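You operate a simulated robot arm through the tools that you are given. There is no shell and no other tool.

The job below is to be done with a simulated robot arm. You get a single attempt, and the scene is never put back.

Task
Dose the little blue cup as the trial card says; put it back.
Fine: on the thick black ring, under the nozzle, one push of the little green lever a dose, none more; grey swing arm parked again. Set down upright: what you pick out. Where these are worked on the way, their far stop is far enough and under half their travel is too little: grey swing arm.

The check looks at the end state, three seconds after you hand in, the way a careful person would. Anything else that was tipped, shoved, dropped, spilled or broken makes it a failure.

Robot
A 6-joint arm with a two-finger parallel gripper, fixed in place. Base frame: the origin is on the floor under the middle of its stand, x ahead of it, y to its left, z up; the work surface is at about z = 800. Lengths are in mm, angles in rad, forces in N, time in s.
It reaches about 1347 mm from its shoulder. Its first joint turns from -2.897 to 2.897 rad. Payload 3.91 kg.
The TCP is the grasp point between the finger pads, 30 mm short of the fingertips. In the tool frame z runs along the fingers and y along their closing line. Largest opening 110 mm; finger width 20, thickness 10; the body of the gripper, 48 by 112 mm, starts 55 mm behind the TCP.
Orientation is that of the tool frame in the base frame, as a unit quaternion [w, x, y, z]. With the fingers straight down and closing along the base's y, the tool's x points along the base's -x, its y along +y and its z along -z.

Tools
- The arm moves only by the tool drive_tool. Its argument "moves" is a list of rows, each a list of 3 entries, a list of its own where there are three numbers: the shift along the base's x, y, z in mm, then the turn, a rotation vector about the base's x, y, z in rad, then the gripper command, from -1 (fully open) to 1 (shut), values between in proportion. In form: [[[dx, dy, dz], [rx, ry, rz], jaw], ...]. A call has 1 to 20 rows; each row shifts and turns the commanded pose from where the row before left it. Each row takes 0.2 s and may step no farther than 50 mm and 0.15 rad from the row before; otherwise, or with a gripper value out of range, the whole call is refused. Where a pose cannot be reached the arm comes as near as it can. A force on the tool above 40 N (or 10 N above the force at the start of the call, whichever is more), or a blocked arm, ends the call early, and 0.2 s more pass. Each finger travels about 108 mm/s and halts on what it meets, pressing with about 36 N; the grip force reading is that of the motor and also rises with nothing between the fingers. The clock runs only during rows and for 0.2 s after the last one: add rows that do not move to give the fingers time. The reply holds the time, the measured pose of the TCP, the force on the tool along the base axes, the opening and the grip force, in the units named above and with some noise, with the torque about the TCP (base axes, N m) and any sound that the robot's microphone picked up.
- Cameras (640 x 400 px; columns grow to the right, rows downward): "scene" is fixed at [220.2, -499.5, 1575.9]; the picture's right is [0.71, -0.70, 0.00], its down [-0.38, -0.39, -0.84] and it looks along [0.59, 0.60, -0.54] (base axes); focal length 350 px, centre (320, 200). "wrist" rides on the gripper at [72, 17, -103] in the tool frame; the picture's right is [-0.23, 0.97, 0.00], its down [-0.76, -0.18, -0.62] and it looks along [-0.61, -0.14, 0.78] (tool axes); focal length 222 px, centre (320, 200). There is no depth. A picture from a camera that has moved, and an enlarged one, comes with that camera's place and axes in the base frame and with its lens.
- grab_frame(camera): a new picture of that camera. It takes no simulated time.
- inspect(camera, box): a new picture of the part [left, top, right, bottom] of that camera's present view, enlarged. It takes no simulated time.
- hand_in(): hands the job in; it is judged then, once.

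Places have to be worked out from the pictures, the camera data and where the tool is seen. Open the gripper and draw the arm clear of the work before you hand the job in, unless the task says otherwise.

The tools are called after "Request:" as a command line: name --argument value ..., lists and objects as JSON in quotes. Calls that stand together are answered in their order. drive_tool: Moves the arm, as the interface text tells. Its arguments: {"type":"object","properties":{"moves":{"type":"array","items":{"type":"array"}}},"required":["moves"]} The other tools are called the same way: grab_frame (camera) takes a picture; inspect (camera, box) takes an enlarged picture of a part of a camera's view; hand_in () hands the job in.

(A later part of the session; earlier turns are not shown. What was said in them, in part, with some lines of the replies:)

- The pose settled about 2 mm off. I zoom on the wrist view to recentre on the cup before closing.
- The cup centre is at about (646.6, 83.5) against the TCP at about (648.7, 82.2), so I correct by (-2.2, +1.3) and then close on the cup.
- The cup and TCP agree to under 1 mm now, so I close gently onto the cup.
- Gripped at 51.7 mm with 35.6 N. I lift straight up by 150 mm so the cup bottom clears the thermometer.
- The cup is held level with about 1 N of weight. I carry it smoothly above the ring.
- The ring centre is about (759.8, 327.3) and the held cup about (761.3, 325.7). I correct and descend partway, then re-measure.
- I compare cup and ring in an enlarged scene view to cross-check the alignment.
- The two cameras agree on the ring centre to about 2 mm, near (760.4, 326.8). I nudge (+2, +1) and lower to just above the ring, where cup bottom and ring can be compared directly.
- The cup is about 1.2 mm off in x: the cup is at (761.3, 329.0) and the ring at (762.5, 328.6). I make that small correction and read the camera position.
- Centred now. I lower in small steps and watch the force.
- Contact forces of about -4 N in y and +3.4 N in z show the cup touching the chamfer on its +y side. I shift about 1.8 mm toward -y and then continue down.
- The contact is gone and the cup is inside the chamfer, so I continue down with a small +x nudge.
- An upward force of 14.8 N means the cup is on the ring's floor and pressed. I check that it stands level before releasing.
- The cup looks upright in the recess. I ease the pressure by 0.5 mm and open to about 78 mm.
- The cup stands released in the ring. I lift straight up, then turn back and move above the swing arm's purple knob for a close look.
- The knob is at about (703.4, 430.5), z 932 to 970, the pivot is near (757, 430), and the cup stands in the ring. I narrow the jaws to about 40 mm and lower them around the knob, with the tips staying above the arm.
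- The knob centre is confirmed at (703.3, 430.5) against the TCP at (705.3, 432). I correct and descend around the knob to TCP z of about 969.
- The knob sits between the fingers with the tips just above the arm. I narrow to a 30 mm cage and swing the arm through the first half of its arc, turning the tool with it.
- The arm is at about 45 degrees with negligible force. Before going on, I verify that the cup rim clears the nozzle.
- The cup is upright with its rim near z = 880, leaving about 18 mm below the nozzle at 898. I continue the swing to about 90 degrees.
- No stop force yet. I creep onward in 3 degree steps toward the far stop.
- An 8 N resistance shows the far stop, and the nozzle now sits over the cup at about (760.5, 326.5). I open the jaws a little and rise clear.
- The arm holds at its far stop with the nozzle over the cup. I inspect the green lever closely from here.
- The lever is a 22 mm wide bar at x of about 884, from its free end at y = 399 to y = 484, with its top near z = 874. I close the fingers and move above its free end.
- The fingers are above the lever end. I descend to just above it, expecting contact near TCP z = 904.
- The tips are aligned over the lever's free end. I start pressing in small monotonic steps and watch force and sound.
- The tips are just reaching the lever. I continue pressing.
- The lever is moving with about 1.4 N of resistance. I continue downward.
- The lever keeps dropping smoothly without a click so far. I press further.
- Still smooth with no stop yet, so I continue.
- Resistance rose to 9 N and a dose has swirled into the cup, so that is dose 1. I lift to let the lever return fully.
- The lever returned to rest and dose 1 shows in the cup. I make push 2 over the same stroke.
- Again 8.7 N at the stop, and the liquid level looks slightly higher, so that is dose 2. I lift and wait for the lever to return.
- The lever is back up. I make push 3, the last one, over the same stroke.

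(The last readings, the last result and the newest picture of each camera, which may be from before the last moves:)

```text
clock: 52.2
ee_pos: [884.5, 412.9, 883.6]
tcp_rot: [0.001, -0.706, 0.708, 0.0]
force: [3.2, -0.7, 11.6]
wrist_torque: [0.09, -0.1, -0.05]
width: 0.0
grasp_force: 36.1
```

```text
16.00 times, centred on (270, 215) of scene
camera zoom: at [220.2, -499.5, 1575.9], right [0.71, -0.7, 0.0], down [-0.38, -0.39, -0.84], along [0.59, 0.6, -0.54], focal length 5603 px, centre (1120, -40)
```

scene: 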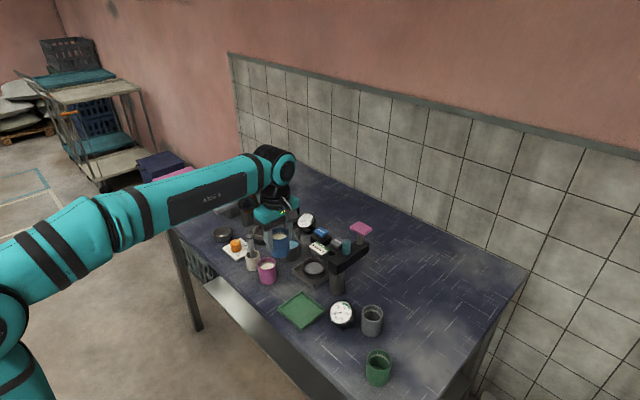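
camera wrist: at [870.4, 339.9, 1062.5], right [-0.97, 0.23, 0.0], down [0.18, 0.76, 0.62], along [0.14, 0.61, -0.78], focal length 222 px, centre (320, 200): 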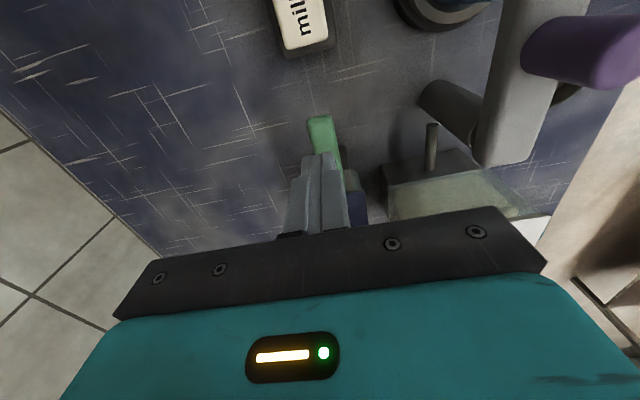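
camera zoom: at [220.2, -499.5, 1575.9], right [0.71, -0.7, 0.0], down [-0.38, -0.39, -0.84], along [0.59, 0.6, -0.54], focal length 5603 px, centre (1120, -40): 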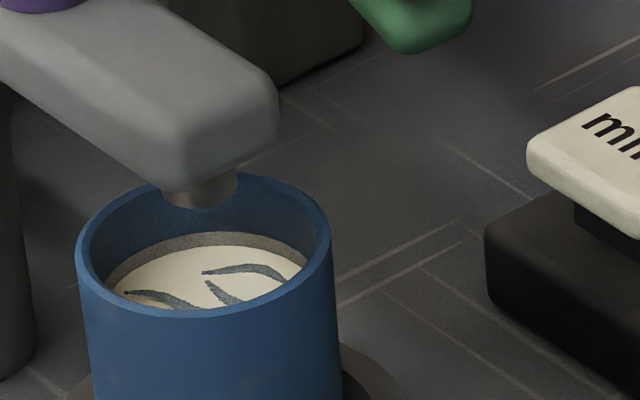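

I compare the cup's level with the same crop I used after doses 1 and 2.

Request:
inspect --camera "scene" --box '[250, 200, 290, 240]'

Request:
grab_frame --camera "wrist"

```text
10.00 times, centred on (270, 220) of scene
camera zoom: at [220.2, -499.5, 1575.9], right [0.71, -0.7, 0.0], down [-0.38, -0.39, -0.84], along [0.59, 0.6, -0.54], focal length 3502 px, centre (820, 0)
```

zoom: 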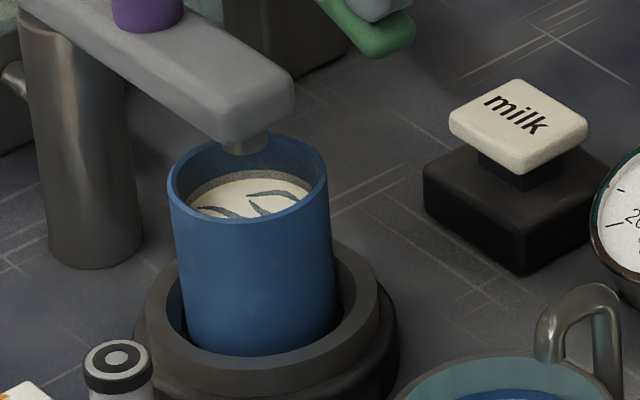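

```text
taken
camera wrist: at [868.7, 340.4, 988.4], right [-0.97, 0.23, 0.0], down [0.18, 0.76, 0.62], along [0.14, 0.61, -0.78], focal length 222 px, centre (320, 200)
```

wrist: 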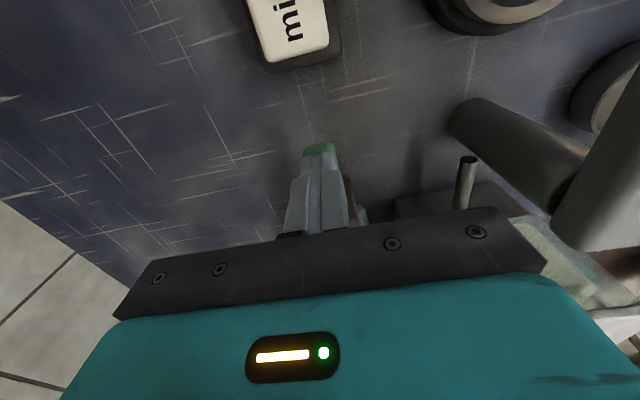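

All three pushes reached the same stop (9.0, 8.7 and 11.6 N), with a full return between them. I lift off the lever for good.

Request:
drive_tool --moves '[[[0, 0, 5], [0, 0, 0], 1], [[0, 0, 5], [0, 0, 0], 1], [[0, 0, 10], [0, 0, 0], 1], [[0, 0, 20], [0, 0, 0], 1], [[0, 0, 40], [0, 0, 0], 1], [[0, 0, 40], [0, 0, 0], 1], [[0, 0, 30], [0, 0, 0], 0.5], [[0, 0, 0], [0, 0, 0], 0.15]]'

Request:
inspect --camera "scene" --box '[240, 160, 320, 225]'

Request:
inspect --camera "scene" --box '[260, 205, 280, 225]'

Request:
grab_frame --camera "wrist"

```text
clock: 54.0
ee_pos: [886.2, 412.9, 1034.7]
tcp_rot: [0.0, -0.706, 0.708, 0.001]
force: [-0.8, 0.0, 0.2]
wrist_torque: [0.01, 0.0, -0.03]
width: 46.6
grasp_force: 0.1
```

```text
6.15 times, centred on (280, 192) of scene
camera zoom: at [220.2, -499.5, 1575.9], right [0.71, -0.7, 0.0], down [-0.38, -0.39, -0.84], along [0.59, 0.6, -0.54], focal length 2155 px, centre (566, 246)
```

zoom: 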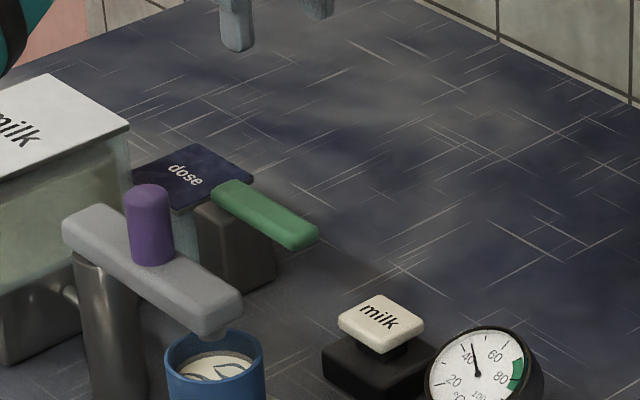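

```text
16.00 times, centred on (270, 215) of scene
camera zoom: at [220.2, -499.5, 1575.9], right [0.71, -0.7, 0.0], down [-0.38, -0.39, -0.84], along [0.59, 0.6, -0.54], focal length 5603 px, centre (1120, -40)
```

zoom: 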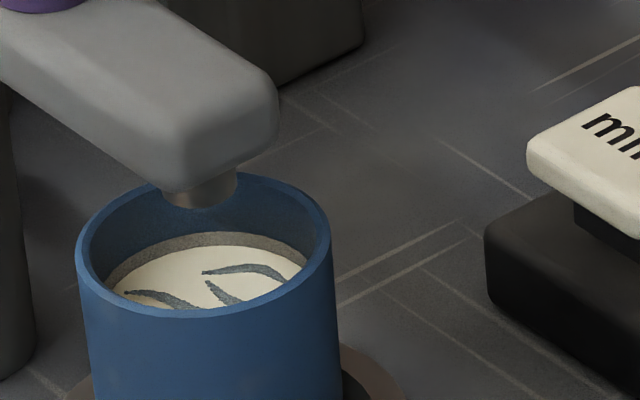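

```text
taken
camera wrist: at [869.6, 340.7, 1139.5], right [-0.97, 0.23, 0.0], down [0.18, 0.76, 0.62], along [0.14, 0.61, -0.78], focal length 222 px, centre (320, 200)
```

wrist: 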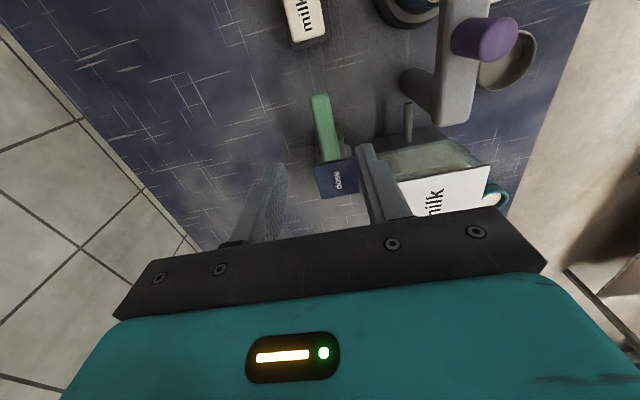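

The lever is back at rest. I check the other gauge (mm) and the rest of the scene for any sign of the dose count.

Request:
inspect --camera "scene" --box '[310, 285, 380, 335]'

Request:
inspect --camera "scene" --box '[195, 165, 285, 230]'

Request:
inspect --camera "wrist" --box '[290, 80, 400, 210]'

```text
8.00 times, centred on (345, 310) of scene
camera zoom: at [220.2, -499.5, 1575.9], right [0.71, -0.7, 0.0], down [-0.38, -0.39, -0.84], along [0.59, 0.6, -0.54], focal length 2802 px, centre (120, -680)
```

zoom: 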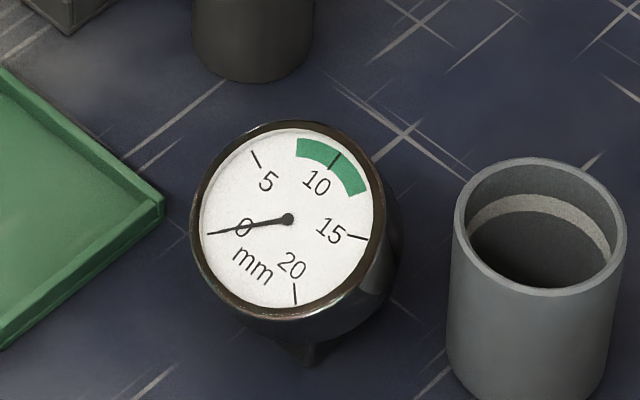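

```text
6.15 times, centred on (240, 198) of scene
camera zoom: at [220.2, -499.5, 1575.9], right [0.71, -0.7, 0.0], down [-0.38, -0.39, -0.84], along [0.59, 0.6, -0.54], focal length 2155 px, centre (812, 215)
```

zoom: 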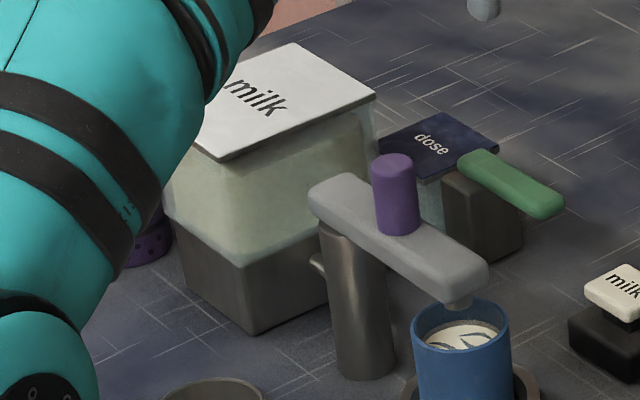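

```text
3.08 times, centred on (345, 145) of wrist
camera zoom: at [869.6, 340.7, 1139.5], right [-0.97, 0.23, 0.0], down [0.18, 0.76, 0.62], along [0.14, 0.61, -0.78], focal length 684 px, centre (243, 369)
```

zoom: 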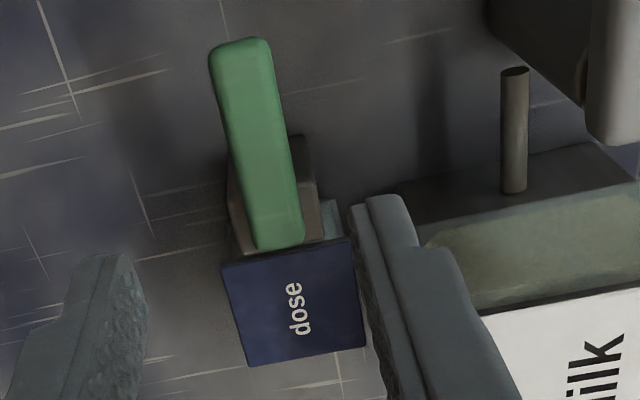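

The three doses are done and the lever is at rest. I move back above the knob to return the swing arm.

Request:
drive_tool --moves '[[[-30, -9, 0], [0, 0, 0], 0.15], [[-33, -10, 0], [0, 0, 0], 0.15], [[-33, -9, 0], [0, 0, 0], 0.15], [[-32, -9, 0], [0, 0, 0], 0.15], [[0, 0, 0], [0, 0, 0], 0.15]]'

Request:
inspect --camera "wrist" --box '[240, 50, 400, 200]'

```text
clock: 55.2
ee_pos: [760.4, 377.2, 1035.8]
tcp_rot: [0.001, -0.706, 0.708, 0.001]
force: [-0.1, -0.4, 0.1]
wrist_torque: [-0.02, 0.01, 0.05]
width: 46.6
grasp_force: 0.0
```

```text
2.67 times, centred on (320, 125) of wrist
camera zoom: at [743.7, 304.3, 1140.0], right [-0.97, 0.23, 0.0], down [0.18, 0.76, 0.62], along [0.14, 0.61, -0.78], focal length 592 px, centre (320, 400)
```

zoom: 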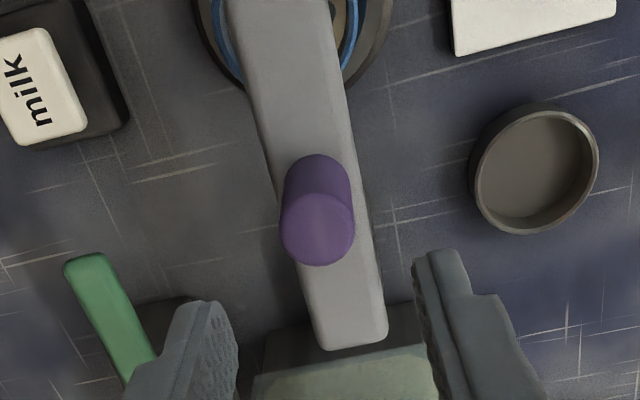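

The knob is now at (760.5, 372.7), which puts the pivot at about (760.8, 430.2) with a 57.5 mm radius. I lower the fingers around it.

Request:
drive_tool --moves '[[[1.5, -3, -20], [0, 0, 0], 0.15], [[0, 0, -25], [0, 0, 0], 0.15], [[0, 0, -21], [0, 0, 0], 0.15], [[0, 0, 0], [0, 0, 0], 0.15]]'

Request:
inspect --camera "wrist" --box '[240, 80, 400, 230]'

Request:
inspect --camera "scene" --box '[225, 170, 305, 235]'

```text
clock: 56.2
ee_pos: [758.3, 373.4, 965.9]
tcp_rot: [0.0, -0.706, 0.708, 0.001]
force: [0.1, 0.3, -0.1]
wrist_torque: [0.02, 0.01, -0.03]
width: 46.7
grasp_force: 0.1
```

```text
2.67 times, centred on (320, 155) of wrist
camera zoom: at [743.3, 301.2, 1070.7], right [-0.97, 0.23, 0.0], down [0.18, 0.76, 0.62], along [0.14, 0.61, -0.78], focal length 592 px, centre (320, 320)
```

zoom: 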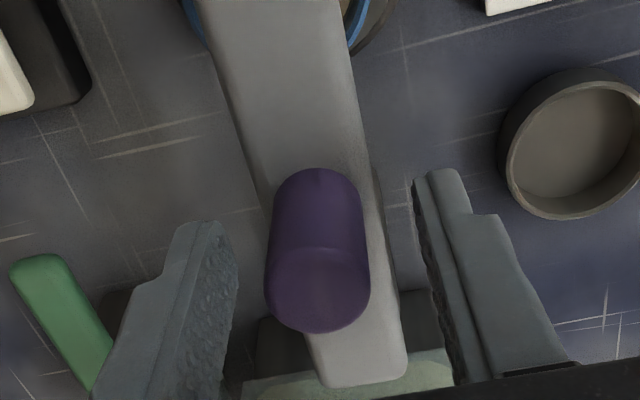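

```text
6.15 times, centred on (265, 202) of scene
camera zoom: at [220.2, -499.5, 1575.9], right [0.71, -0.7, 0.0], down [-0.38, -0.39, -0.84], along [0.59, 0.6, -0.54], focal length 2155 px, centre (658, 185)
```

zoom: 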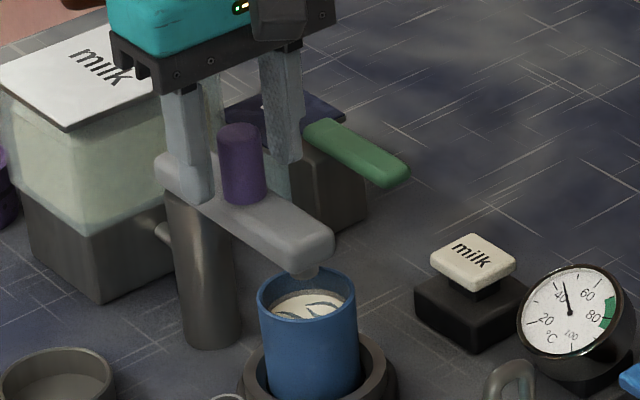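

The knob is caged. I raise 2 mm, narrow to 30 mm and swing back the first 45 degrees.

Request:
drive_tool --moves '[[[1.2, 0, 2.5], [0, 0, 0], 0.45], [[0, 0, 0], [0, 0, 0], 0.45], [[-7.5, 0.49, 0], [0, 0, -0.131], 0.45], [[-7.38, 1.47, 0], [0, 0, -0.131], 0.45], [[-7.12, 2.42, 0], [0, 0, -0.131], 0.45], [[-6.74, 3.33, 0], [0, 0, -0.131], 0.45], [[-6.26, 4.17, 0], [0, 0, -0.131], 0.45], [[-5.65, 4.96, 0], [0, 0, -0.131], 0.45], [[0, 0, 0], [0, 0, 0], 0.45]]'

Request:
grab_frame --camera "wrist"

Request:
inspect --camera "scene" --box '[205, 165, 305, 245]'

```text
clock: 58.2
ee_pos: [720.3, 389.1, 971.5]
tcp_rot: [0.001, -0.381, 0.924, 0.001]
force: [-0.1, -0.3, 0.3]
wrist_torque: [0.04, -0.01, 0.03]
width: 30.5
grasp_force: 0.1
```

```text
taken
camera wrist: at [657.3, 350.5, 1074.9], right [-0.52, 0.85, 0.0], down [0.67, 0.41, 0.62], along [0.53, 0.33, -0.78], focal length 222 px, centre (320, 200)
```

wrist: 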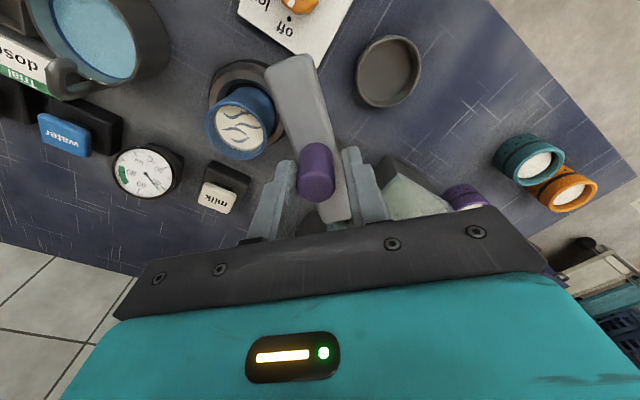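

```text
5.00 times, centred on (255, 205) of scene
camera zoom: at [220.2, -499.5, 1575.9], right [0.71, -0.7, 0.0], down [-0.38, -0.39, -0.84], along [0.59, 0.6, -0.54], focal length 1751 px, centre (645, 175)
```

zoom: 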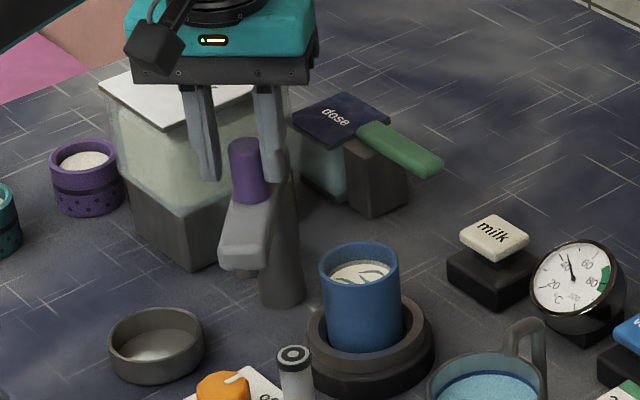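

The arm follows back. The cup's surface is now visible from above, so I zoom to check the dose marks.

Request:
inspect --camera "wrist" --box '[190, 70, 290, 170]'

```text
4.00 times, centred on (240, 120) of wrist
camera zoom: at [657.3, 350.5, 1074.9], right [-0.52, 0.85, 0.0], down [0.67, 0.41, 0.62], along [0.53, 0.33, -0.78], focal length 888 px, centre (640, 520)
```

zoom: 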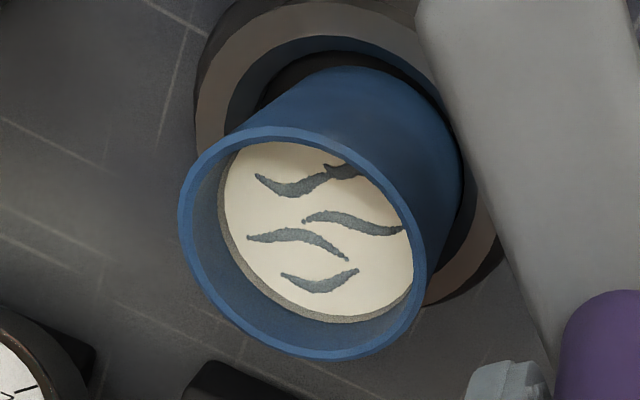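

The cup is upright and intact with the dosed swirls. I continue the return swing to the park side.

Request:
drive_tool --moves '[[[-4.96, 5.65, 0], [0, 0, -0.131], 0.45], [[-4.17, 6.26, 0], [0, 0, -0.131], 0.45], [[-3.33, 6.74, 0], [0, 0, -0.131], 0.45], [[-2.42, 7.12, 0], [0, 0, -0.131], 0.45], [[-1.47, 7.38, 0], [0, 0, -0.131], 0.45], [[-0.49, 7.5, 0], [0, 0, -0.131], 0.45], [[0, 0, 0], [0, 0, 0], 0.45]]'

Request:
inspect --camera "wrist" --box '[240, 50, 400, 220]'

Request:
inspect --camera "scene" --box '[190, 165, 290, 245]'

```text
clock: 59.8
ee_pos: [701.4, 431.7, 969.3]
tcp_rot: [0.0, 0.003, 1.0, -0.001]
force: [0.2, -0.3, -0.8]
wrist_torque: [0.03, 0.04, 0.01]
width: 30.2
grasp_force: 0.0
```

```text
2.35 times, centred on (320, 135) of wrist
camera zoom: at [631.2, 449.0, 1073.5], right [0.23, 0.97, 0.0], down [0.76, -0.18, 0.62], along [0.61, -0.14, -0.78], focal length 523 px, centre (320, 353)
```

zoom: 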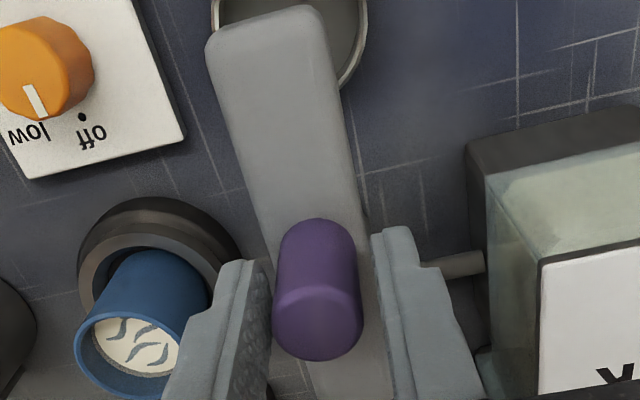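

```text
5.00 times, centred on (240, 205) of scene
camera zoom: at [220.2, -499.5, 1575.9], right [0.71, -0.7, 0.0], down [-0.38, -0.39, -0.84], along [0.59, 0.6, -0.54], focal length 1751 px, centre (720, 175)
```

zoom: 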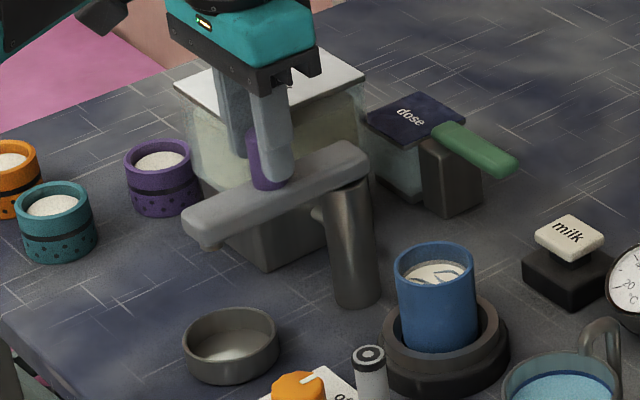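

Nearly parked. I push the last few millimetres to find the park stop.

Request:
drive_tool --moves '[[[0, 1.5, 0], [0, 0, -0.02], 0.45], [[0, 1.5, 0], [0, 0, -0.02], 0.45], [[0, 0, 0], [0, 0, 0], 0.45]]'

Request:
inspect --camera "wrist" --box '[240, 50, 400, 220]'

Request:
inspect --camera "scene" --box '[190, 165, 290, 245]'

```text
clock: 60.6
ee_pos: [701.9, 433.7, 968.5]
tcp_rot: [0.001, 0.022, 1.0, 0.0]
force: [-0.3, -3.9, -1.5]
wrist_torque: [-0.08, 0.0, -0.02]
width: 32.3
grasp_force: 1.9
```

```text
2.35 times, centred on (320, 135) of wrist
camera zoom: at [631.8, 454.7, 1073.3], right [0.27, 0.96, 0.0], down [0.75, -0.21, 0.62], along [0.6, -0.17, -0.78], focal length 523 px, centre (320, 353)
```

zoom: 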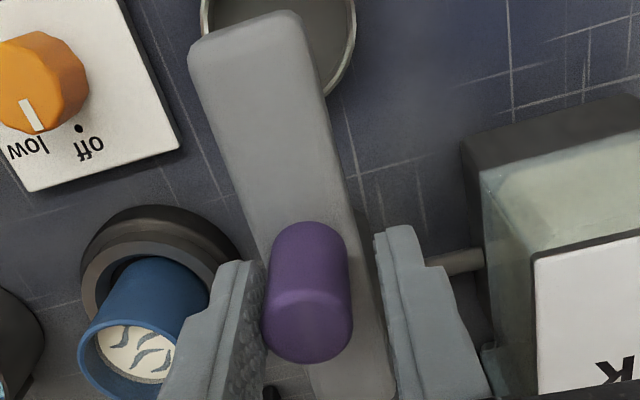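

```text
5.00 times, centred on (240, 205) of scene
camera zoom: at [220.2, -499.5, 1575.9], right [0.71, -0.7, 0.0], down [-0.38, -0.39, -0.84], along [0.59, 0.6, -0.54], focal length 1751 px, centre (720, 175)
```

zoom: 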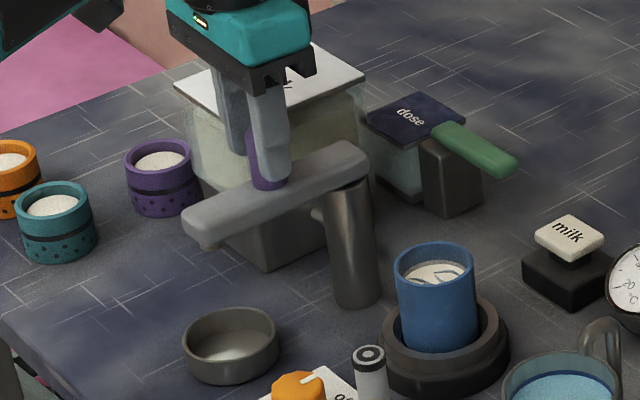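

A 4 N reaction at the start position shows the swing arm against its park stop. I open and rise clear of the knob.

Request:
drive_tool --moves '[[[0, 0, 0], [0, 0, 0], 0.25], [[0, -1, 0], [0, 0, 0], 0.15], [[0, 0, 8], [0, 0, 0], 0.15], [[0, 0, 25], [0, 0, 0], 0.15], [[0, 0, 30], [0, 0, 0], 0.15], [[0, 0, 0], [0, 0, 0], 0.15]]'

Request:
inspect --camera "wrist" --box '[220, 40, 460, 200]'

Request:
inspect --camera "scene" --box '[190, 165, 310, 255]'

```text
clock: 62.0
ee_pos: [702.8, 433.5, 1033.4]
tcp_rot: [0.001, 0.022, 1.0, 0.0]
force: [-0.2, -0.2, 0.5]
wrist_torque: [0.02, 0.01, 0.01]
width: 47.0
grasp_force: 0.1
```

```text
2.50 times, centred on (340, 120) of wrist
camera zoom: at [632.1, 453.3, 1137.2], right [0.27, 0.96, 0.0], down [0.75, -0.21, 0.62], along [0.6, -0.17, -0.78], focal length 555 px, centre (270, 400)
```

zoom: 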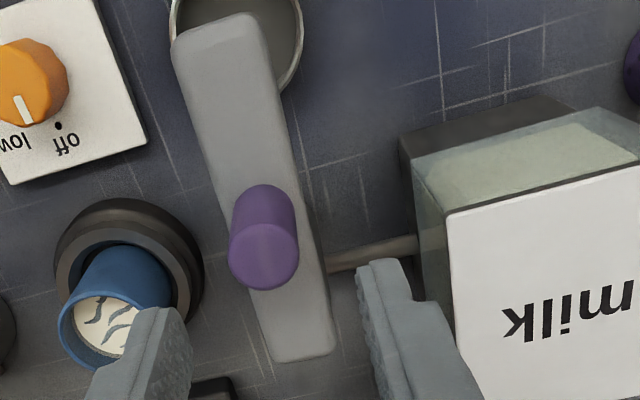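

```text
4.44 times, centred on (250, 210) of scene
camera zoom: at [220.2, -499.5, 1575.9], right [0.71, -0.7, 0.0], down [-0.38, -0.39, -0.84], along [0.59, 0.6, -0.54], focal length 1556 px, centre (631, 156)
```

zoom: 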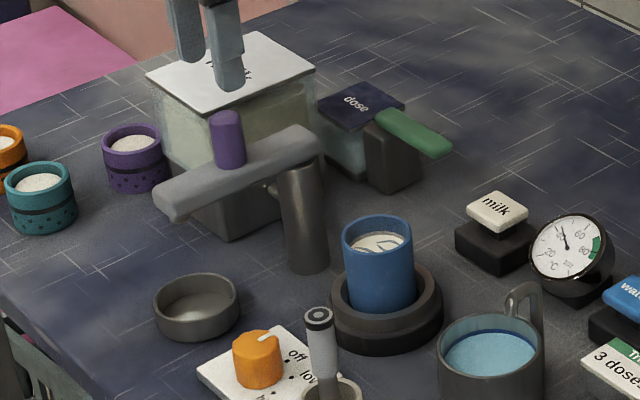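

The arm is parked exactly as at the start, with the knob at the same pixel. Now I turn back to 90 degrees, move above the cup and open to about 80 mm.

Request:
drive_tool --moves '[[[5.3, -9.7, 0], [0, 0, 0.1465], 0.15], [[5.3, -9.7, 0], [0, 0, 0.1465], 0.0], [[5.3, -9.7, 0], [0, 0, 0.1465], -0.2], [[5.3, -9.7, 0], [0, 0, 0.1465], -0.4], [[5.3, -9.7, 0], [0, 0, 0.1465], -0.45], [[5.3, -9.7, 0], [0, 0, 0.1465], -0.45], [[5.3, -9.7, -5], [0, 0, 0.1465], -0.45], [[5.3, -9.7, -10], [0, 0, 0.1465], -0.45], [[5.3, -9.7, -15], [0, 0, 0.1465], -0.45], [[5.3, -9.7, -15], [0, 0, 0.1465], -0.45], [[5.3, -9.7, -15], [0, 0, 0.1465], -0.45], [[0, 0, 0], [0, 0, 0], -0.45]]'

Request:
grab_frame --camera "wrist"

Request:
inspect --camera "wrist" --box '[240, 60, 400, 190]'

```text
clock: 64.6
ee_pos: [762.5, 325.7, 972.6]
tcp_rot: [0.0, -0.706, 0.708, 0.001]
force: [-0.3, -0.4, 0.3]
wrist_torque: [-0.04, 0.01, 0.03]
width: 79.8
grasp_force: 0.1
```

```text
taken
camera wrist: at [747.1, 253.9, 1076.9], right [-0.97, 0.23, 0.0], down [0.18, 0.76, 0.62], along [0.14, 0.61, -0.78], focal length 222 px, centre (320, 200)
```

wrist: 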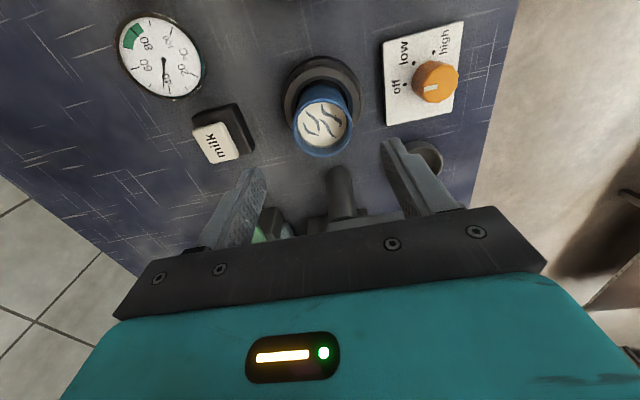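

```text
3.08 times, centred on (320, 125) of wrist
camera zoom: at [747.1, 253.9, 1076.9], right [-0.97, 0.23, 0.0], down [0.18, 0.76, 0.62], along [0.14, 0.61, -0.78], focal length 684 px, centre (320, 431)
```

zoom: 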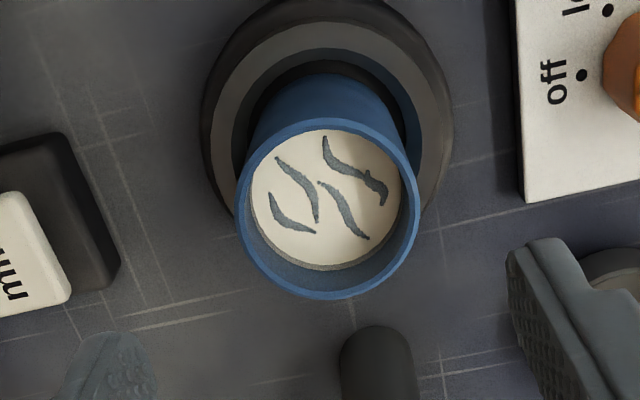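

The cup is centred at about (762, 326), right under the TCP. I descend around it to the same grip height as before.

Request:
drive_tool --moves '[[[0, 0, -30], [0, 0, 0], -0.45], [[0, 0, -30], [0, 0, 0], -0.45], [[0, 0, -20], [0, 0, 0], -0.45], [[0, 0, -12], [0, 0, 0], -0.45], [[0, 0, -8], [0, 0, 0], -0.45], [[0, 0, 0], [0, 0, 0], -0.45]]'

Request:
inspect --camera "wrist" --box '[220, 100, 460, 250]'

Request:
inspect --camera "scene" --box '[240, 190, 300, 250]'

```text
clock: 66.0
ee_pos: [760.2, 325.9, 870.9]
tcp_rot: [0.0, -0.705, 0.709, 0.002]
force: [0.3, -1.3, -0.5]
wrist_torque: [0.01, 0.02, -0.01]
width: 79.8
grasp_force: 0.0
```

```text
2.67 times, centred on (340, 175) of wrist
camera zoom: at [744.6, 254.2, 975.4], right [-0.97, 0.23, 0.0], down [0.18, 0.76, 0.62], along [0.14, 0.61, -0.78], focal length 592 px, centre (267, 267)
```

zoom: 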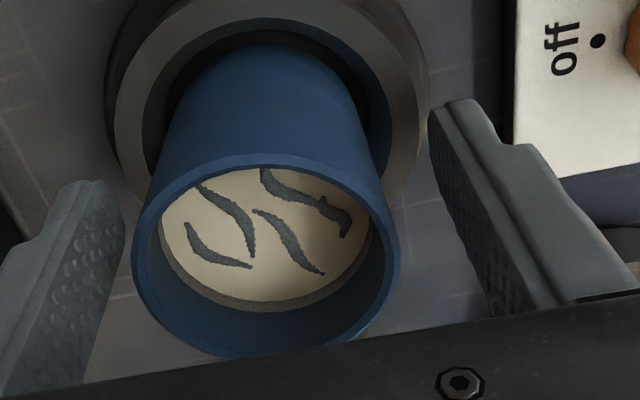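

```text
6.67 times, centred on (270, 220) of scene
camera zoom: at [220.2, -499.5, 1575.9], right [0.71, -0.7, 0.0], down [-0.38, -0.39, -0.84], along [0.59, 0.6, -0.54], focal length 2335 px, centre (653, 67)
```

zoom: 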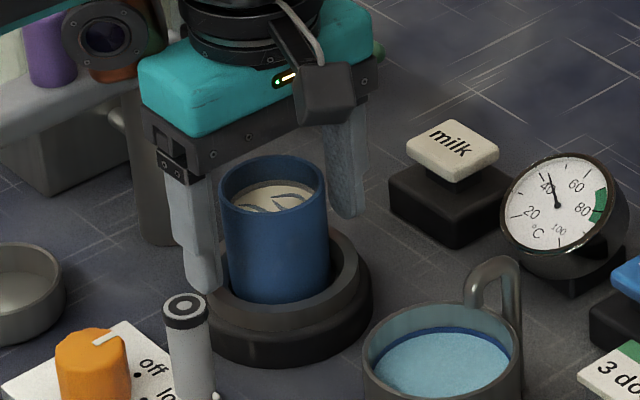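

The cup is centred between the fingers as before, so I close on it.

Request:
drive_tool --moves '[[[0, 0, 0], [0, 0, 0], -0.2], [[0, 0, 0], [0, 0, 0], 0.0], [[0, 0, 0], [0, 0, 0], 0.3], [[0, 0, 0], [0, 0, 0], 0.3]]'

Request:
inspect --camera "wrist" --box '[220, 100, 460, 250]'

```text
clock: 67.0
ee_pos: [760.2, 327.6, 872.3]
tcp_rot: [0.0, -0.706, 0.708, 0.001]
force: [-0.4, 1.3, 0.4]
wrist_torque: [0.03, -0.02, 0.02]
width: 49.3
grasp_force: 35.6
```

```text
2.67 times, centred on (340, 175) of wrist
camera zoom: at [744.6, 254.2, 975.6], right [-0.97, 0.23, 0.0], down [0.18, 0.76, 0.62], along [0.14, 0.61, -0.78], focal length 592 px, centre (267, 267)
```

zoom: 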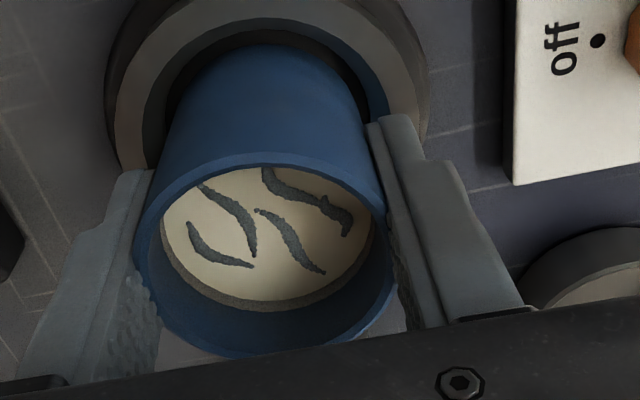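

Gripped again. I lift straight up 140 mm, smoothly.

Request:
drive_tool --moves '[[[0, 0, 5], [0, 0, 0], 0.3], [[0, 0, 12], [0, 0, 0], 0.3], [[0, 0, 22], [0, 0, 0], 0.3], [[0, 0, 28], [0, 0, 0], 0.3], [[0, 0, 28], [0, 0, 0], 0.3], [[0, 0, 24], [0, 0, 0], 0.3], [[0, 0, 14], [0, 0, 0], 0.3], [[0, 0, 7], [0, 0, 0], 0.3], [[0, 0, 0], [0, 0, 0], 0.3]]'

Request:
grab_frame --camera "wrist"

Request:
inspect --camera "scene" --box '[210, 165, 310, 255]'

```text
clock: 69.0
ee_pos: [760.0, 326.2, 1010.7]
tcp_rot: [0.0, -0.706, 0.708, 0.001]
force: [0.0, 0.7, -1.1]
wrist_torque: [-0.03, 0.02, 0.02]
width: 48.9
grasp_force: 36.0
```

```text
taken
camera wrist: at [744.2, 253.5, 1116.7], right [-0.97, 0.23, 0.0], down [0.18, 0.76, 0.62], along [0.14, 0.61, -0.78], focal length 222 px, centre (320, 200)
```

wrist: 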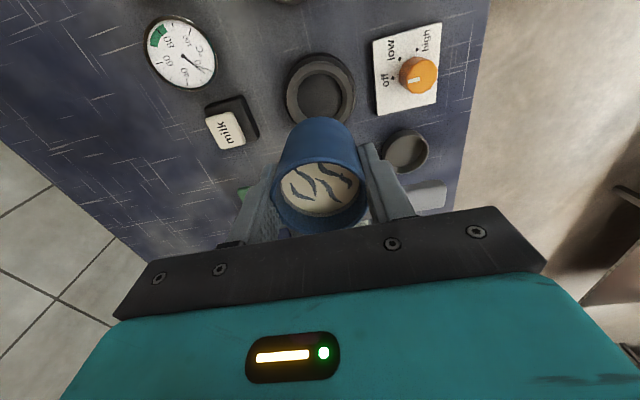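

```text
4.44 times, centred on (260, 210) of scene
camera zoom: at [220.2, -499.5, 1575.9], right [0.71, -0.7, 0.0], down [-0.38, -0.39, -0.84], along [0.59, 0.6, -0.54], focal length 1556 px, centre (587, 156)
```

zoom: 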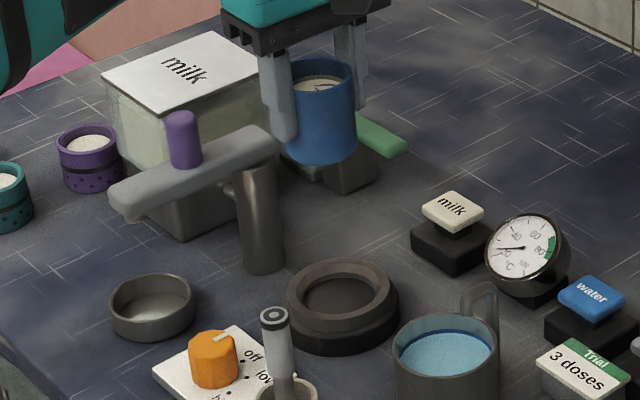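

The cup is held level and the gauge dropped back to 20, so it just senses the cup on the ring. I carry it back over its original spot, still above the thermometer height.

Request:
drive_tool --moves '[[[-6, -12, 0], [0, 0, 0], 0.3], [[-12, -25.4, 0], [0, 0, 0], 0.3], [[-16, -34, 0], [0, 0, 0], 0.3], [[-16, -34, 0], [0, 0, 0], 0.3], [[-16, -34, 0], [0, 0, 0], 0.3], [[-16, -34, 0], [0, 0, 0], 0.3], [[-16, -34, 0], [0, 0, 0], 0.3], [[-10, -22, 0], [0, 0, 0], 0.3], [[-6.2, -12, 0], [0, 0, 0], 0.3], [[0, 0, 0], [0, 0, 0], 0.3], [[0, 0, 0], [0, 0, 0], 0.3]]'

Request:
grab_frame --camera "wrist"

Request:
grab_frame --camera "scene"

```text
clock: 71.4
ee_pos: [645.7, 85.7, 1015.0]
tcp_rot: [0.0, -0.706, 0.708, 0.001]
force: [-0.2, 0.4, -1.2]
wrist_torque: [-0.03, -0.02, -0.01]
width: 49.1
grasp_force: 35.8
```

```text
taken
camera wrist: at [630.2, 12.1, 1118.6], right [-0.97, 0.23, 0.0], down [0.18, 0.76, 0.62], along [0.14, 0.61, -0.78], focal length 222 px, centre (320, 200)
```

wrist: 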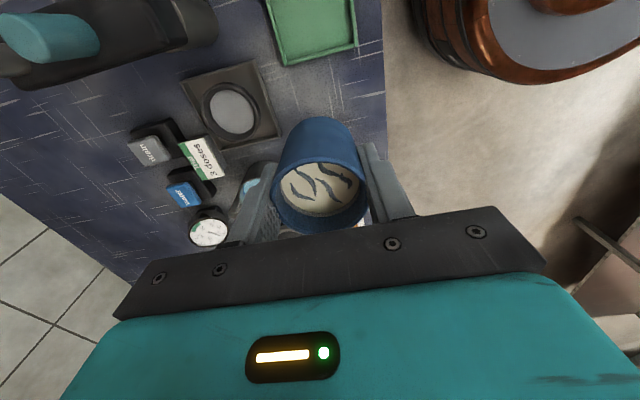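

```text
taken
```

scene: 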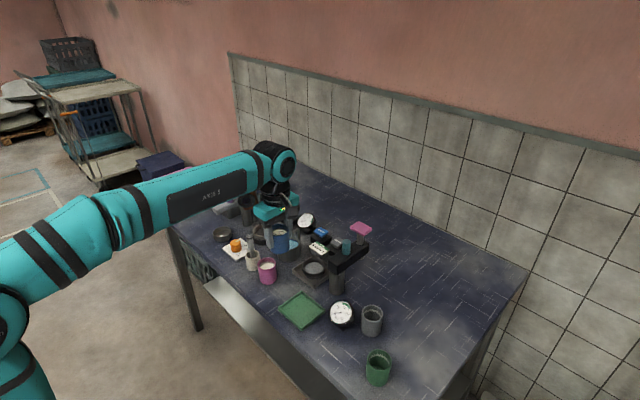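

The camera is at the same x, y as during the original grasp. I descend most of the way and check alignment before touching down.

Request:
drive_tool --moves '[[[0, 0, -10], [0, 0, 0], 0.3], [[0, 0, -20], [0, 0, 0], 0.3], [[0, 0, -28], [0, 0, 0], 0.3], [[0, 0, -28], [0, 0, 0], 0.3], [[0, 0, -26], [0, 0, 0], 0.3], [[0, 0, -18], [0, 0, 0], 0.3], [[0, 0, -10], [0, 0, 0], 0.3], [[0, 0, 0], [0, 0, 0], 0.3], [[0, 0, 0], [0, 0, 0], 0.3]]'

Request:
grab_frame --camera "wrist"

Request:
inspect --camera "scene" --box '[235, 225, 335, 305]'

```text
clock: 73.4
ee_pos: [646.9, 84.9, 871.0]
tcp_rot: [0.001, -0.705, 0.709, 0.001]
force: [0.0, 0.6, -1.3]
wrist_torque: [0.0, 0.01, -0.03]
width: 49.5
grasp_force: 35.8
```

```text
taken
camera wrist: at [631.0, 12.3, 976.6], right [-0.97, 0.23, 0.0], down [0.18, 0.76, 0.62], along [0.14, 0.61, -0.78], focal length 222 px, centre (320, 200)
```

wrist: 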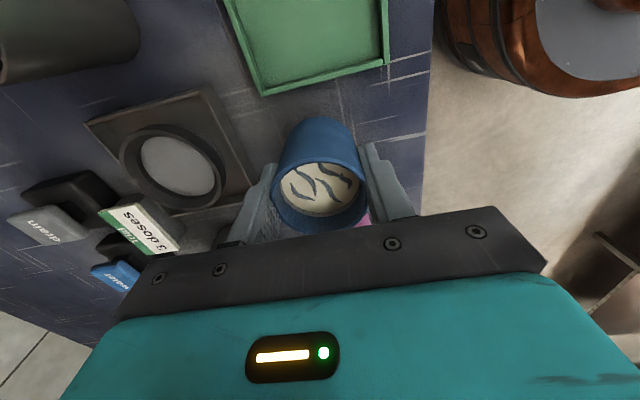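

```text
5.00 times, centred on (285, 265) of scene
camera zoom: at [220.2, -499.5, 1575.9], right [0.71, -0.7, 0.0], down [-0.38, -0.39, -0.84], along [0.59, 0.6, -0.54], focal length 1751 px, centre (495, -125)
```

zoom: 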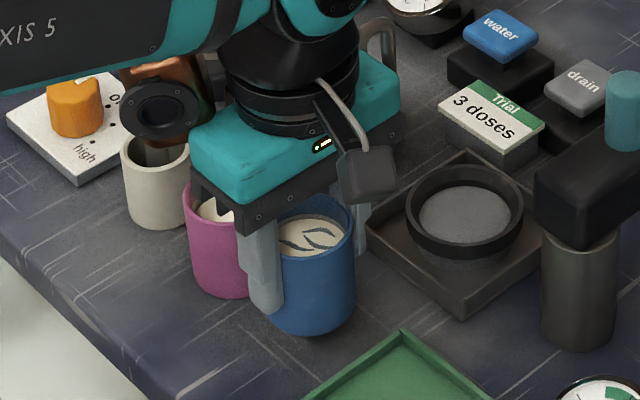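

The alignment is within 1 mm. I go down the last 20 mm in small steps with force checks.

Request:
drive_tool --moves '[[[-0.7, 0, -6], [0, 0, 0], 0.3], [[0, 0, -5], [0, 0, 0], 0.3], [[0, 0, -3], [0, 0, 0], 0.3], [[0, 0, 0], [0, 0, 0], 0.3]]'

Request:
inspect --camera "scene" --box '[245, 245, 325, 305]'

```text
clock: 74.4
ee_pos: [645.7, 84.2, 858.8]
tcp_rot: [0.0, -0.705, 0.709, 0.001]
force: [0.0, 0.1, -1.1]
wrist_torque: [0.03, -0.01, -0.03]
width: 49.4
grasp_force: 36.1
```

```text
6.67 times, centred on (285, 275) of scene
camera zoom: at [220.2, -499.5, 1575.9], right [0.71, -0.7, 0.0], down [-0.38, -0.39, -0.84], along [0.59, 0.6, -0.54], focal length 2335 px, centre (553, -300)
```

zoom: 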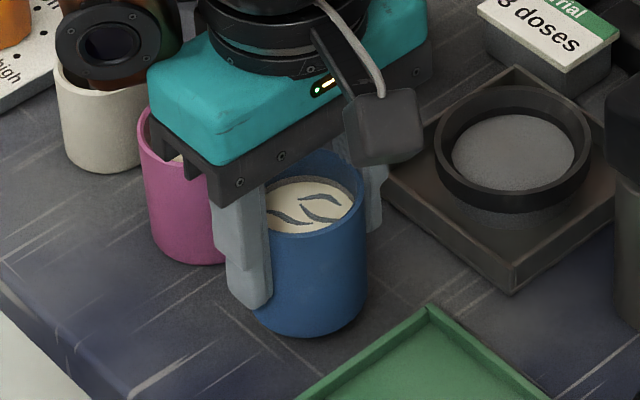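

It hangs about 6 mm above the table. I step down until light contact.

Request:
drive_tool --moves '[[[0, 0, -2], [0, 0, 0], 0.3], [[0, 0, -1.5], [0, 0, 0], 0.3], [[0, 0, -1], [0, 0, 0], 0.3], [[0, 0, 0], [0, 0, 0], 0.3]]'

Request:
inspect --camera "scene" --box '[245, 245, 325, 305]'

```text
clock: 75.4
ee_pos: [646.9, 85.2, 855.4]
tcp_rot: [-0.001, -0.706, 0.708, 0.001]
force: [-0.8, 0.5, -1.2]
wrist_torque: [0.01, 0.01, -0.02]
width: 49.3
grasp_force: 35.8
```

```text
6.67 times, centred on (285, 275) of scene
camera zoom: at [220.2, -499.5, 1575.9], right [0.71, -0.7, 0.0], down [-0.38, -0.39, -0.84], along [0.59, 0.6, -0.54], focal length 2335 px, centre (553, -300)
```

zoom: 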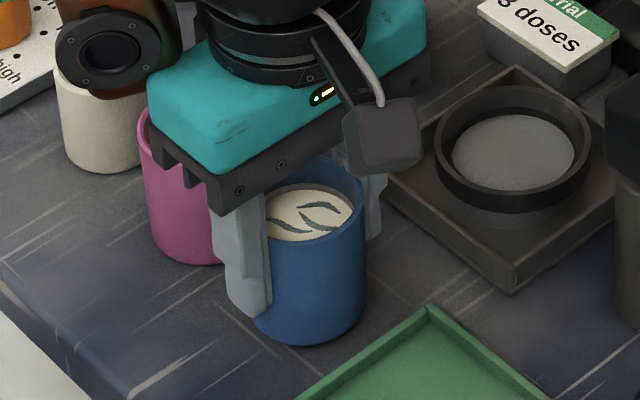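

There is no contact yet and the weight still hangs on the gripper. I continue down in 1 mm steps.

Request:
drive_tool --moves '[[[0, 0, -1], [0, 0, 0], 0.3], [[0, 0, -1], [0, 0, 0], 0.3], [[0, 0, 0], [0, 0, 0], 0.3]]'

Request:
inspect --camera "scene" --box '[245, 245, 325, 305]'

```text
clock: 76.2
ee_pos: [644.4, 86.7, 852.4]
tcp_rot: [0.0, -0.706, 0.709, 0.001]
force: [-0.1, -0.6, -1.3]
wrist_torque: [-0.04, 0.02, -0.01]
width: 49.2
grasp_force: 36.1
```

```text
6.67 times, centred on (285, 275) of scene
camera zoom: at [220.2, -499.5, 1575.9], right [0.71, -0.7, 0.0], down [-0.38, -0.39, -0.84], along [0.59, 0.6, -0.54], focal length 2335 px, centre (553, -300)
```

zoom: 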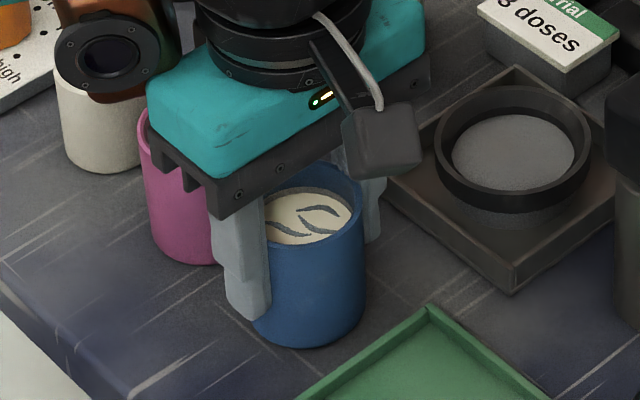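

About 1 mm to go, so I continue.

Request:
drive_tool --moves '[[[0, 0, -1], [0, 0, 0], 0.3], [[0, 0, 0], [0, 0, 0], 0.3]]'

Request:
inspect --camera "wrist" --box '[220, 100, 460, 250]'

```text
clock: 76.8
ee_pos: [644.9, 85.0, 851.2]
tcp_rot: [-0.001, -0.706, 0.708, 0.001]
force: [0.3, 0.6, -1.8]
wrist_torque: [-0.01, 0.0, 0.0]
width: 49.3
grasp_force: 36.2
```

```text
2.67 times, centred on (340, 175) of wrist
camera zoom: at [629.8, 12.6, 955.6], right [-0.97, 0.23, 0.0], down [0.18, 0.76, 0.62], along [0.14, 0.61, -0.78], focal length 592 px, centre (267, 267)
```

zoom: 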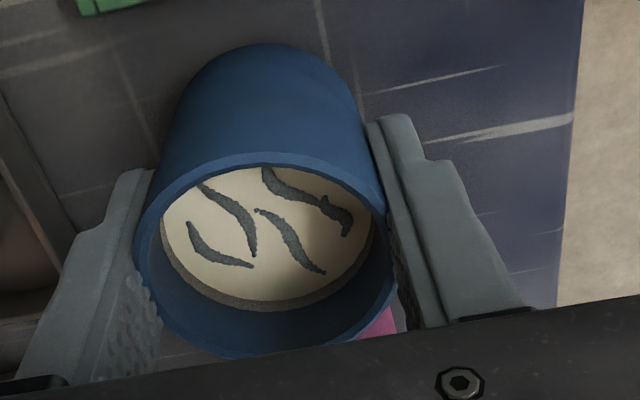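

Request:
drive_tool --moves '[[[0, 0, -1], [0, 0, 0], 0.3], [[0, 0, 0], [0, 0, 0], 0.3]]'

Request:
inspect --camera "scene" --box '[245, 245, 325, 305]'

```text
clock: 77.4
ee_pos: [646.0, 84.9, 851.3]
tcp_rot: [0.002, -0.706, 0.708, 0.0]
force: [0.2, 1.8, 22.9]
wrist_torque: [0.14, 0.15, -0.02]
width: 49.2
grasp_force: 36.6
```

```text
6.67 times, centred on (285, 275) of scene
camera zoom: at [220.2, -499.5, 1575.9], right [0.71, -0.7, 0.0], down [-0.38, -0.39, -0.84], along [0.59, 0.6, -0.54], focal length 2335 px, centre (553, -300)
```

zoom: 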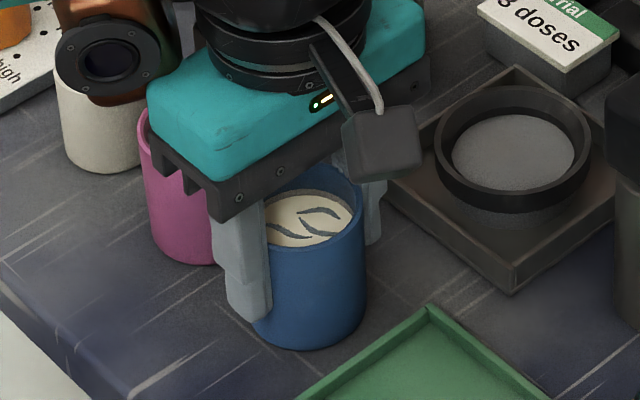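

The cup is on the table (22.9 N) at its original pixel position. I ease up 0.8 mm and open.

Request:
drive_tool --moves '[[[0, 0, 0.8], [0, 0, 0], 0.3], [[0, 0, 0], [0, 0, 0], 0.05], [[0, 0, 0], [0, 0, 0], -0.2], [[0, 0, 0], [0, 0, 0], -0.45], [[0, 0, 0], [0, 0, 0], -0.45]]'

Request:
inspect --camera "scene" --box '[245, 245, 325, 305]'

Request:
inspect --camera "wrist" --box '[220, 100, 460, 250]'

```text
clock: 78.6
ee_pos: [644.8, 86.4, 849.2]
tcp_rot: [0.0, -0.706, 0.708, 0.001]
force: [-0.2, -0.3, -0.4]
wrist_torque: [0.01, -0.01, -0.01]
width: 79.8
grasp_force: 0.1
```

```text
6.67 times, centred on (285, 275) of scene
camera zoom: at [220.2, -499.5, 1575.9], right [0.71, -0.7, 0.0], down [-0.38, -0.39, -0.84], along [0.59, 0.6, -0.54], focal length 2335 px, centre (553, -300)
```

zoom: 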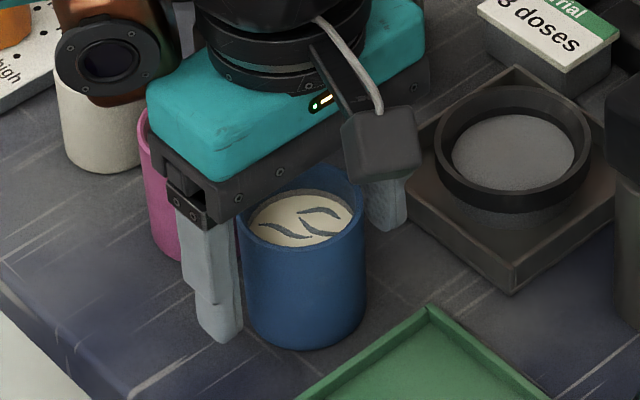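

```text
2.67 times, centred on (340, 175) of wrist
camera zoom: at [629.7, 13.0, 954.7], right [-0.97, 0.23, 0.0], down [0.18, 0.76, 0.62], along [0.14, 0.61, -0.78], focal length 592 px, centre (267, 267)
```

zoom: 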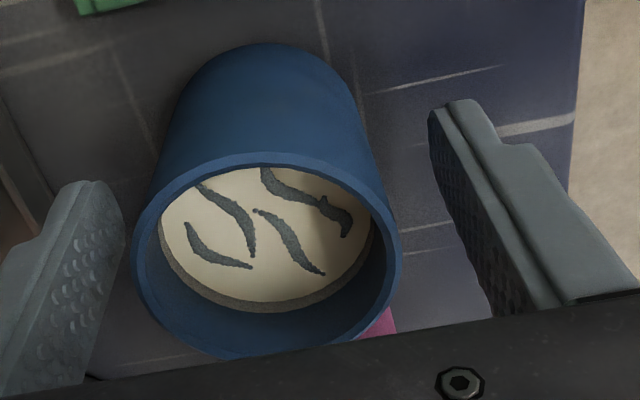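

The cup is released upright on its original spot, and the force is zero. I rise straight up and retreat away from the table objects.

Request:
drive_tool --moves '[[[0, 0, 8], [0, 0, 0], -0.45], [[0, 0, 20], [0, 0, 0], -0.45], [[0, 0, 35], [0, 0, 0], -0.45], [[0, 0, 45], [0, 0, 0], -0.45], [[0, 0, 45], [0, 0, 0], -0.45], [[0, 0, 45], [0, 0, 0], -0.6], [[0, 0, 45], [0, 0, 0], -0.8], [[0, 0, 40], [0, 0, 0], -1], [[-40, 20, 20], [0, 0, 0], -1], [[-40, 20, 20], [0, 0, 0], -1], [[-40, 20, 10], [0, 0, 0], -1], [[0, 0, 0], [0, 0, 0], -1]]'

Request:
grab_frame --camera "scene"

Request:
inspect --camera "scene" --box '[230, 200, 390, 300]'

Request:
inspect --camera "scene" --box '[150, 160, 310, 260]'

Request:
grab_frame --camera "wrist"

```text
clock: 81.2
ee_pos: [526.4, 141.3, 1183.1]
tcp_rot: [0.0, -0.706, 0.709, 0.001]
force: [0.2, 0.3, 0.6]
wrist_torque: [0.0, 0.01, 0.03]
width: 110.1
grasp_force: 0.0
```

```text
taken
```

scene: 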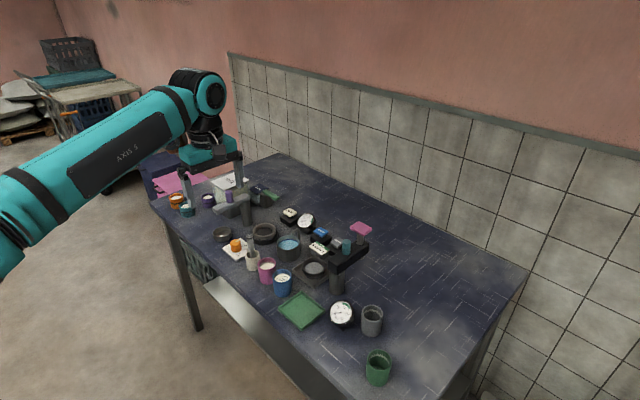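

```text
4.00 times, centred on (310, 250) of scene
camera zoom: at [220.2, -499.5, 1575.9], right [0.71, -0.7, 0.0], down [-0.38, -0.39, -0.84], along [0.59, 0.6, -0.54], focal length 1401 px, centre (360, 0)
```

zoom: 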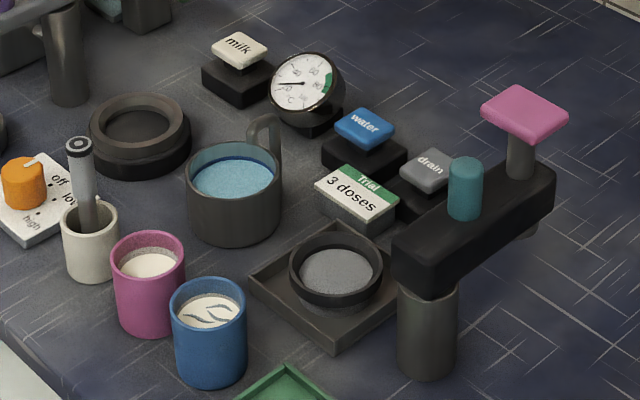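

```text
4.00 times, centred on (230, 210) of scene
camera zoom: at [220.2, -499.5, 1575.9], right [0.71, -0.7, 0.0], down [-0.38, -0.39, -0.84], along [0.59, 0.6, -0.54], focal length 1401 px, centre (680, 160)
```

zoom: 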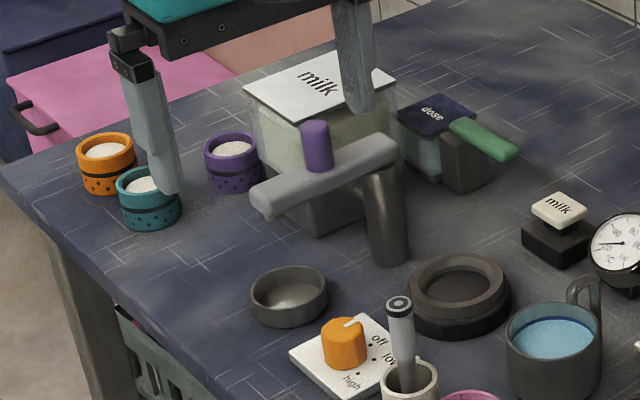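

```text
taken
camera wrist: at [510.0, 69.4, 1286.7], right [-0.97, 0.23, 0.0], down [0.18, 0.76, 0.62], along [0.14, 0.61, -0.78], focal length 222 px, centre (320, 200)
```

wrist: 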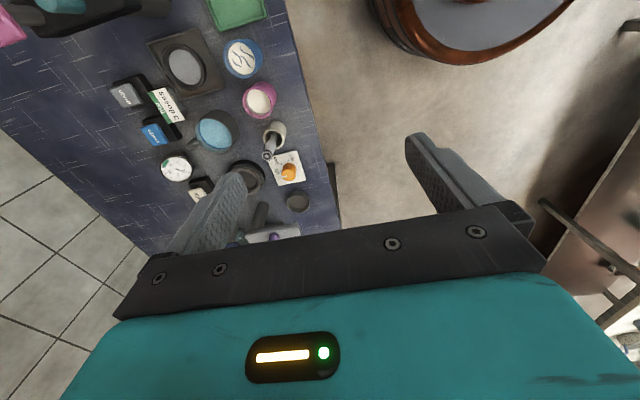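

Everything matches the starting picture: the blue cup is upright on its spot with its three doses, the grey arm is parked, and the lever, ring and neighbours are undisturbed. The gripper is open and clear, so I hand in.

Request:
hand_in

```text
The job is handed in.
```

The little blue cup got the three doses on the trial card and is back upright on its original spot. The job is handed in.

- **Doses:** I pushed the green lever three times, each to its stop, letting it return fully between pushes. After the first push the dose showed as dark swirls in the cup. The second and third reached the same stop, but the camera showed too little change in level to confirm each one separately.
- **Placement:** The cup sat in the thick black ring with the nozzle over it. The grey swing arm went to its far stop for the dosing.
- **Parking:** The grey arm is back against its park stop, at the same place as at the start.
- **Everything else:** The final pictures show nothing else moved, tipped or spilled. The gripper is open and clear of the table.
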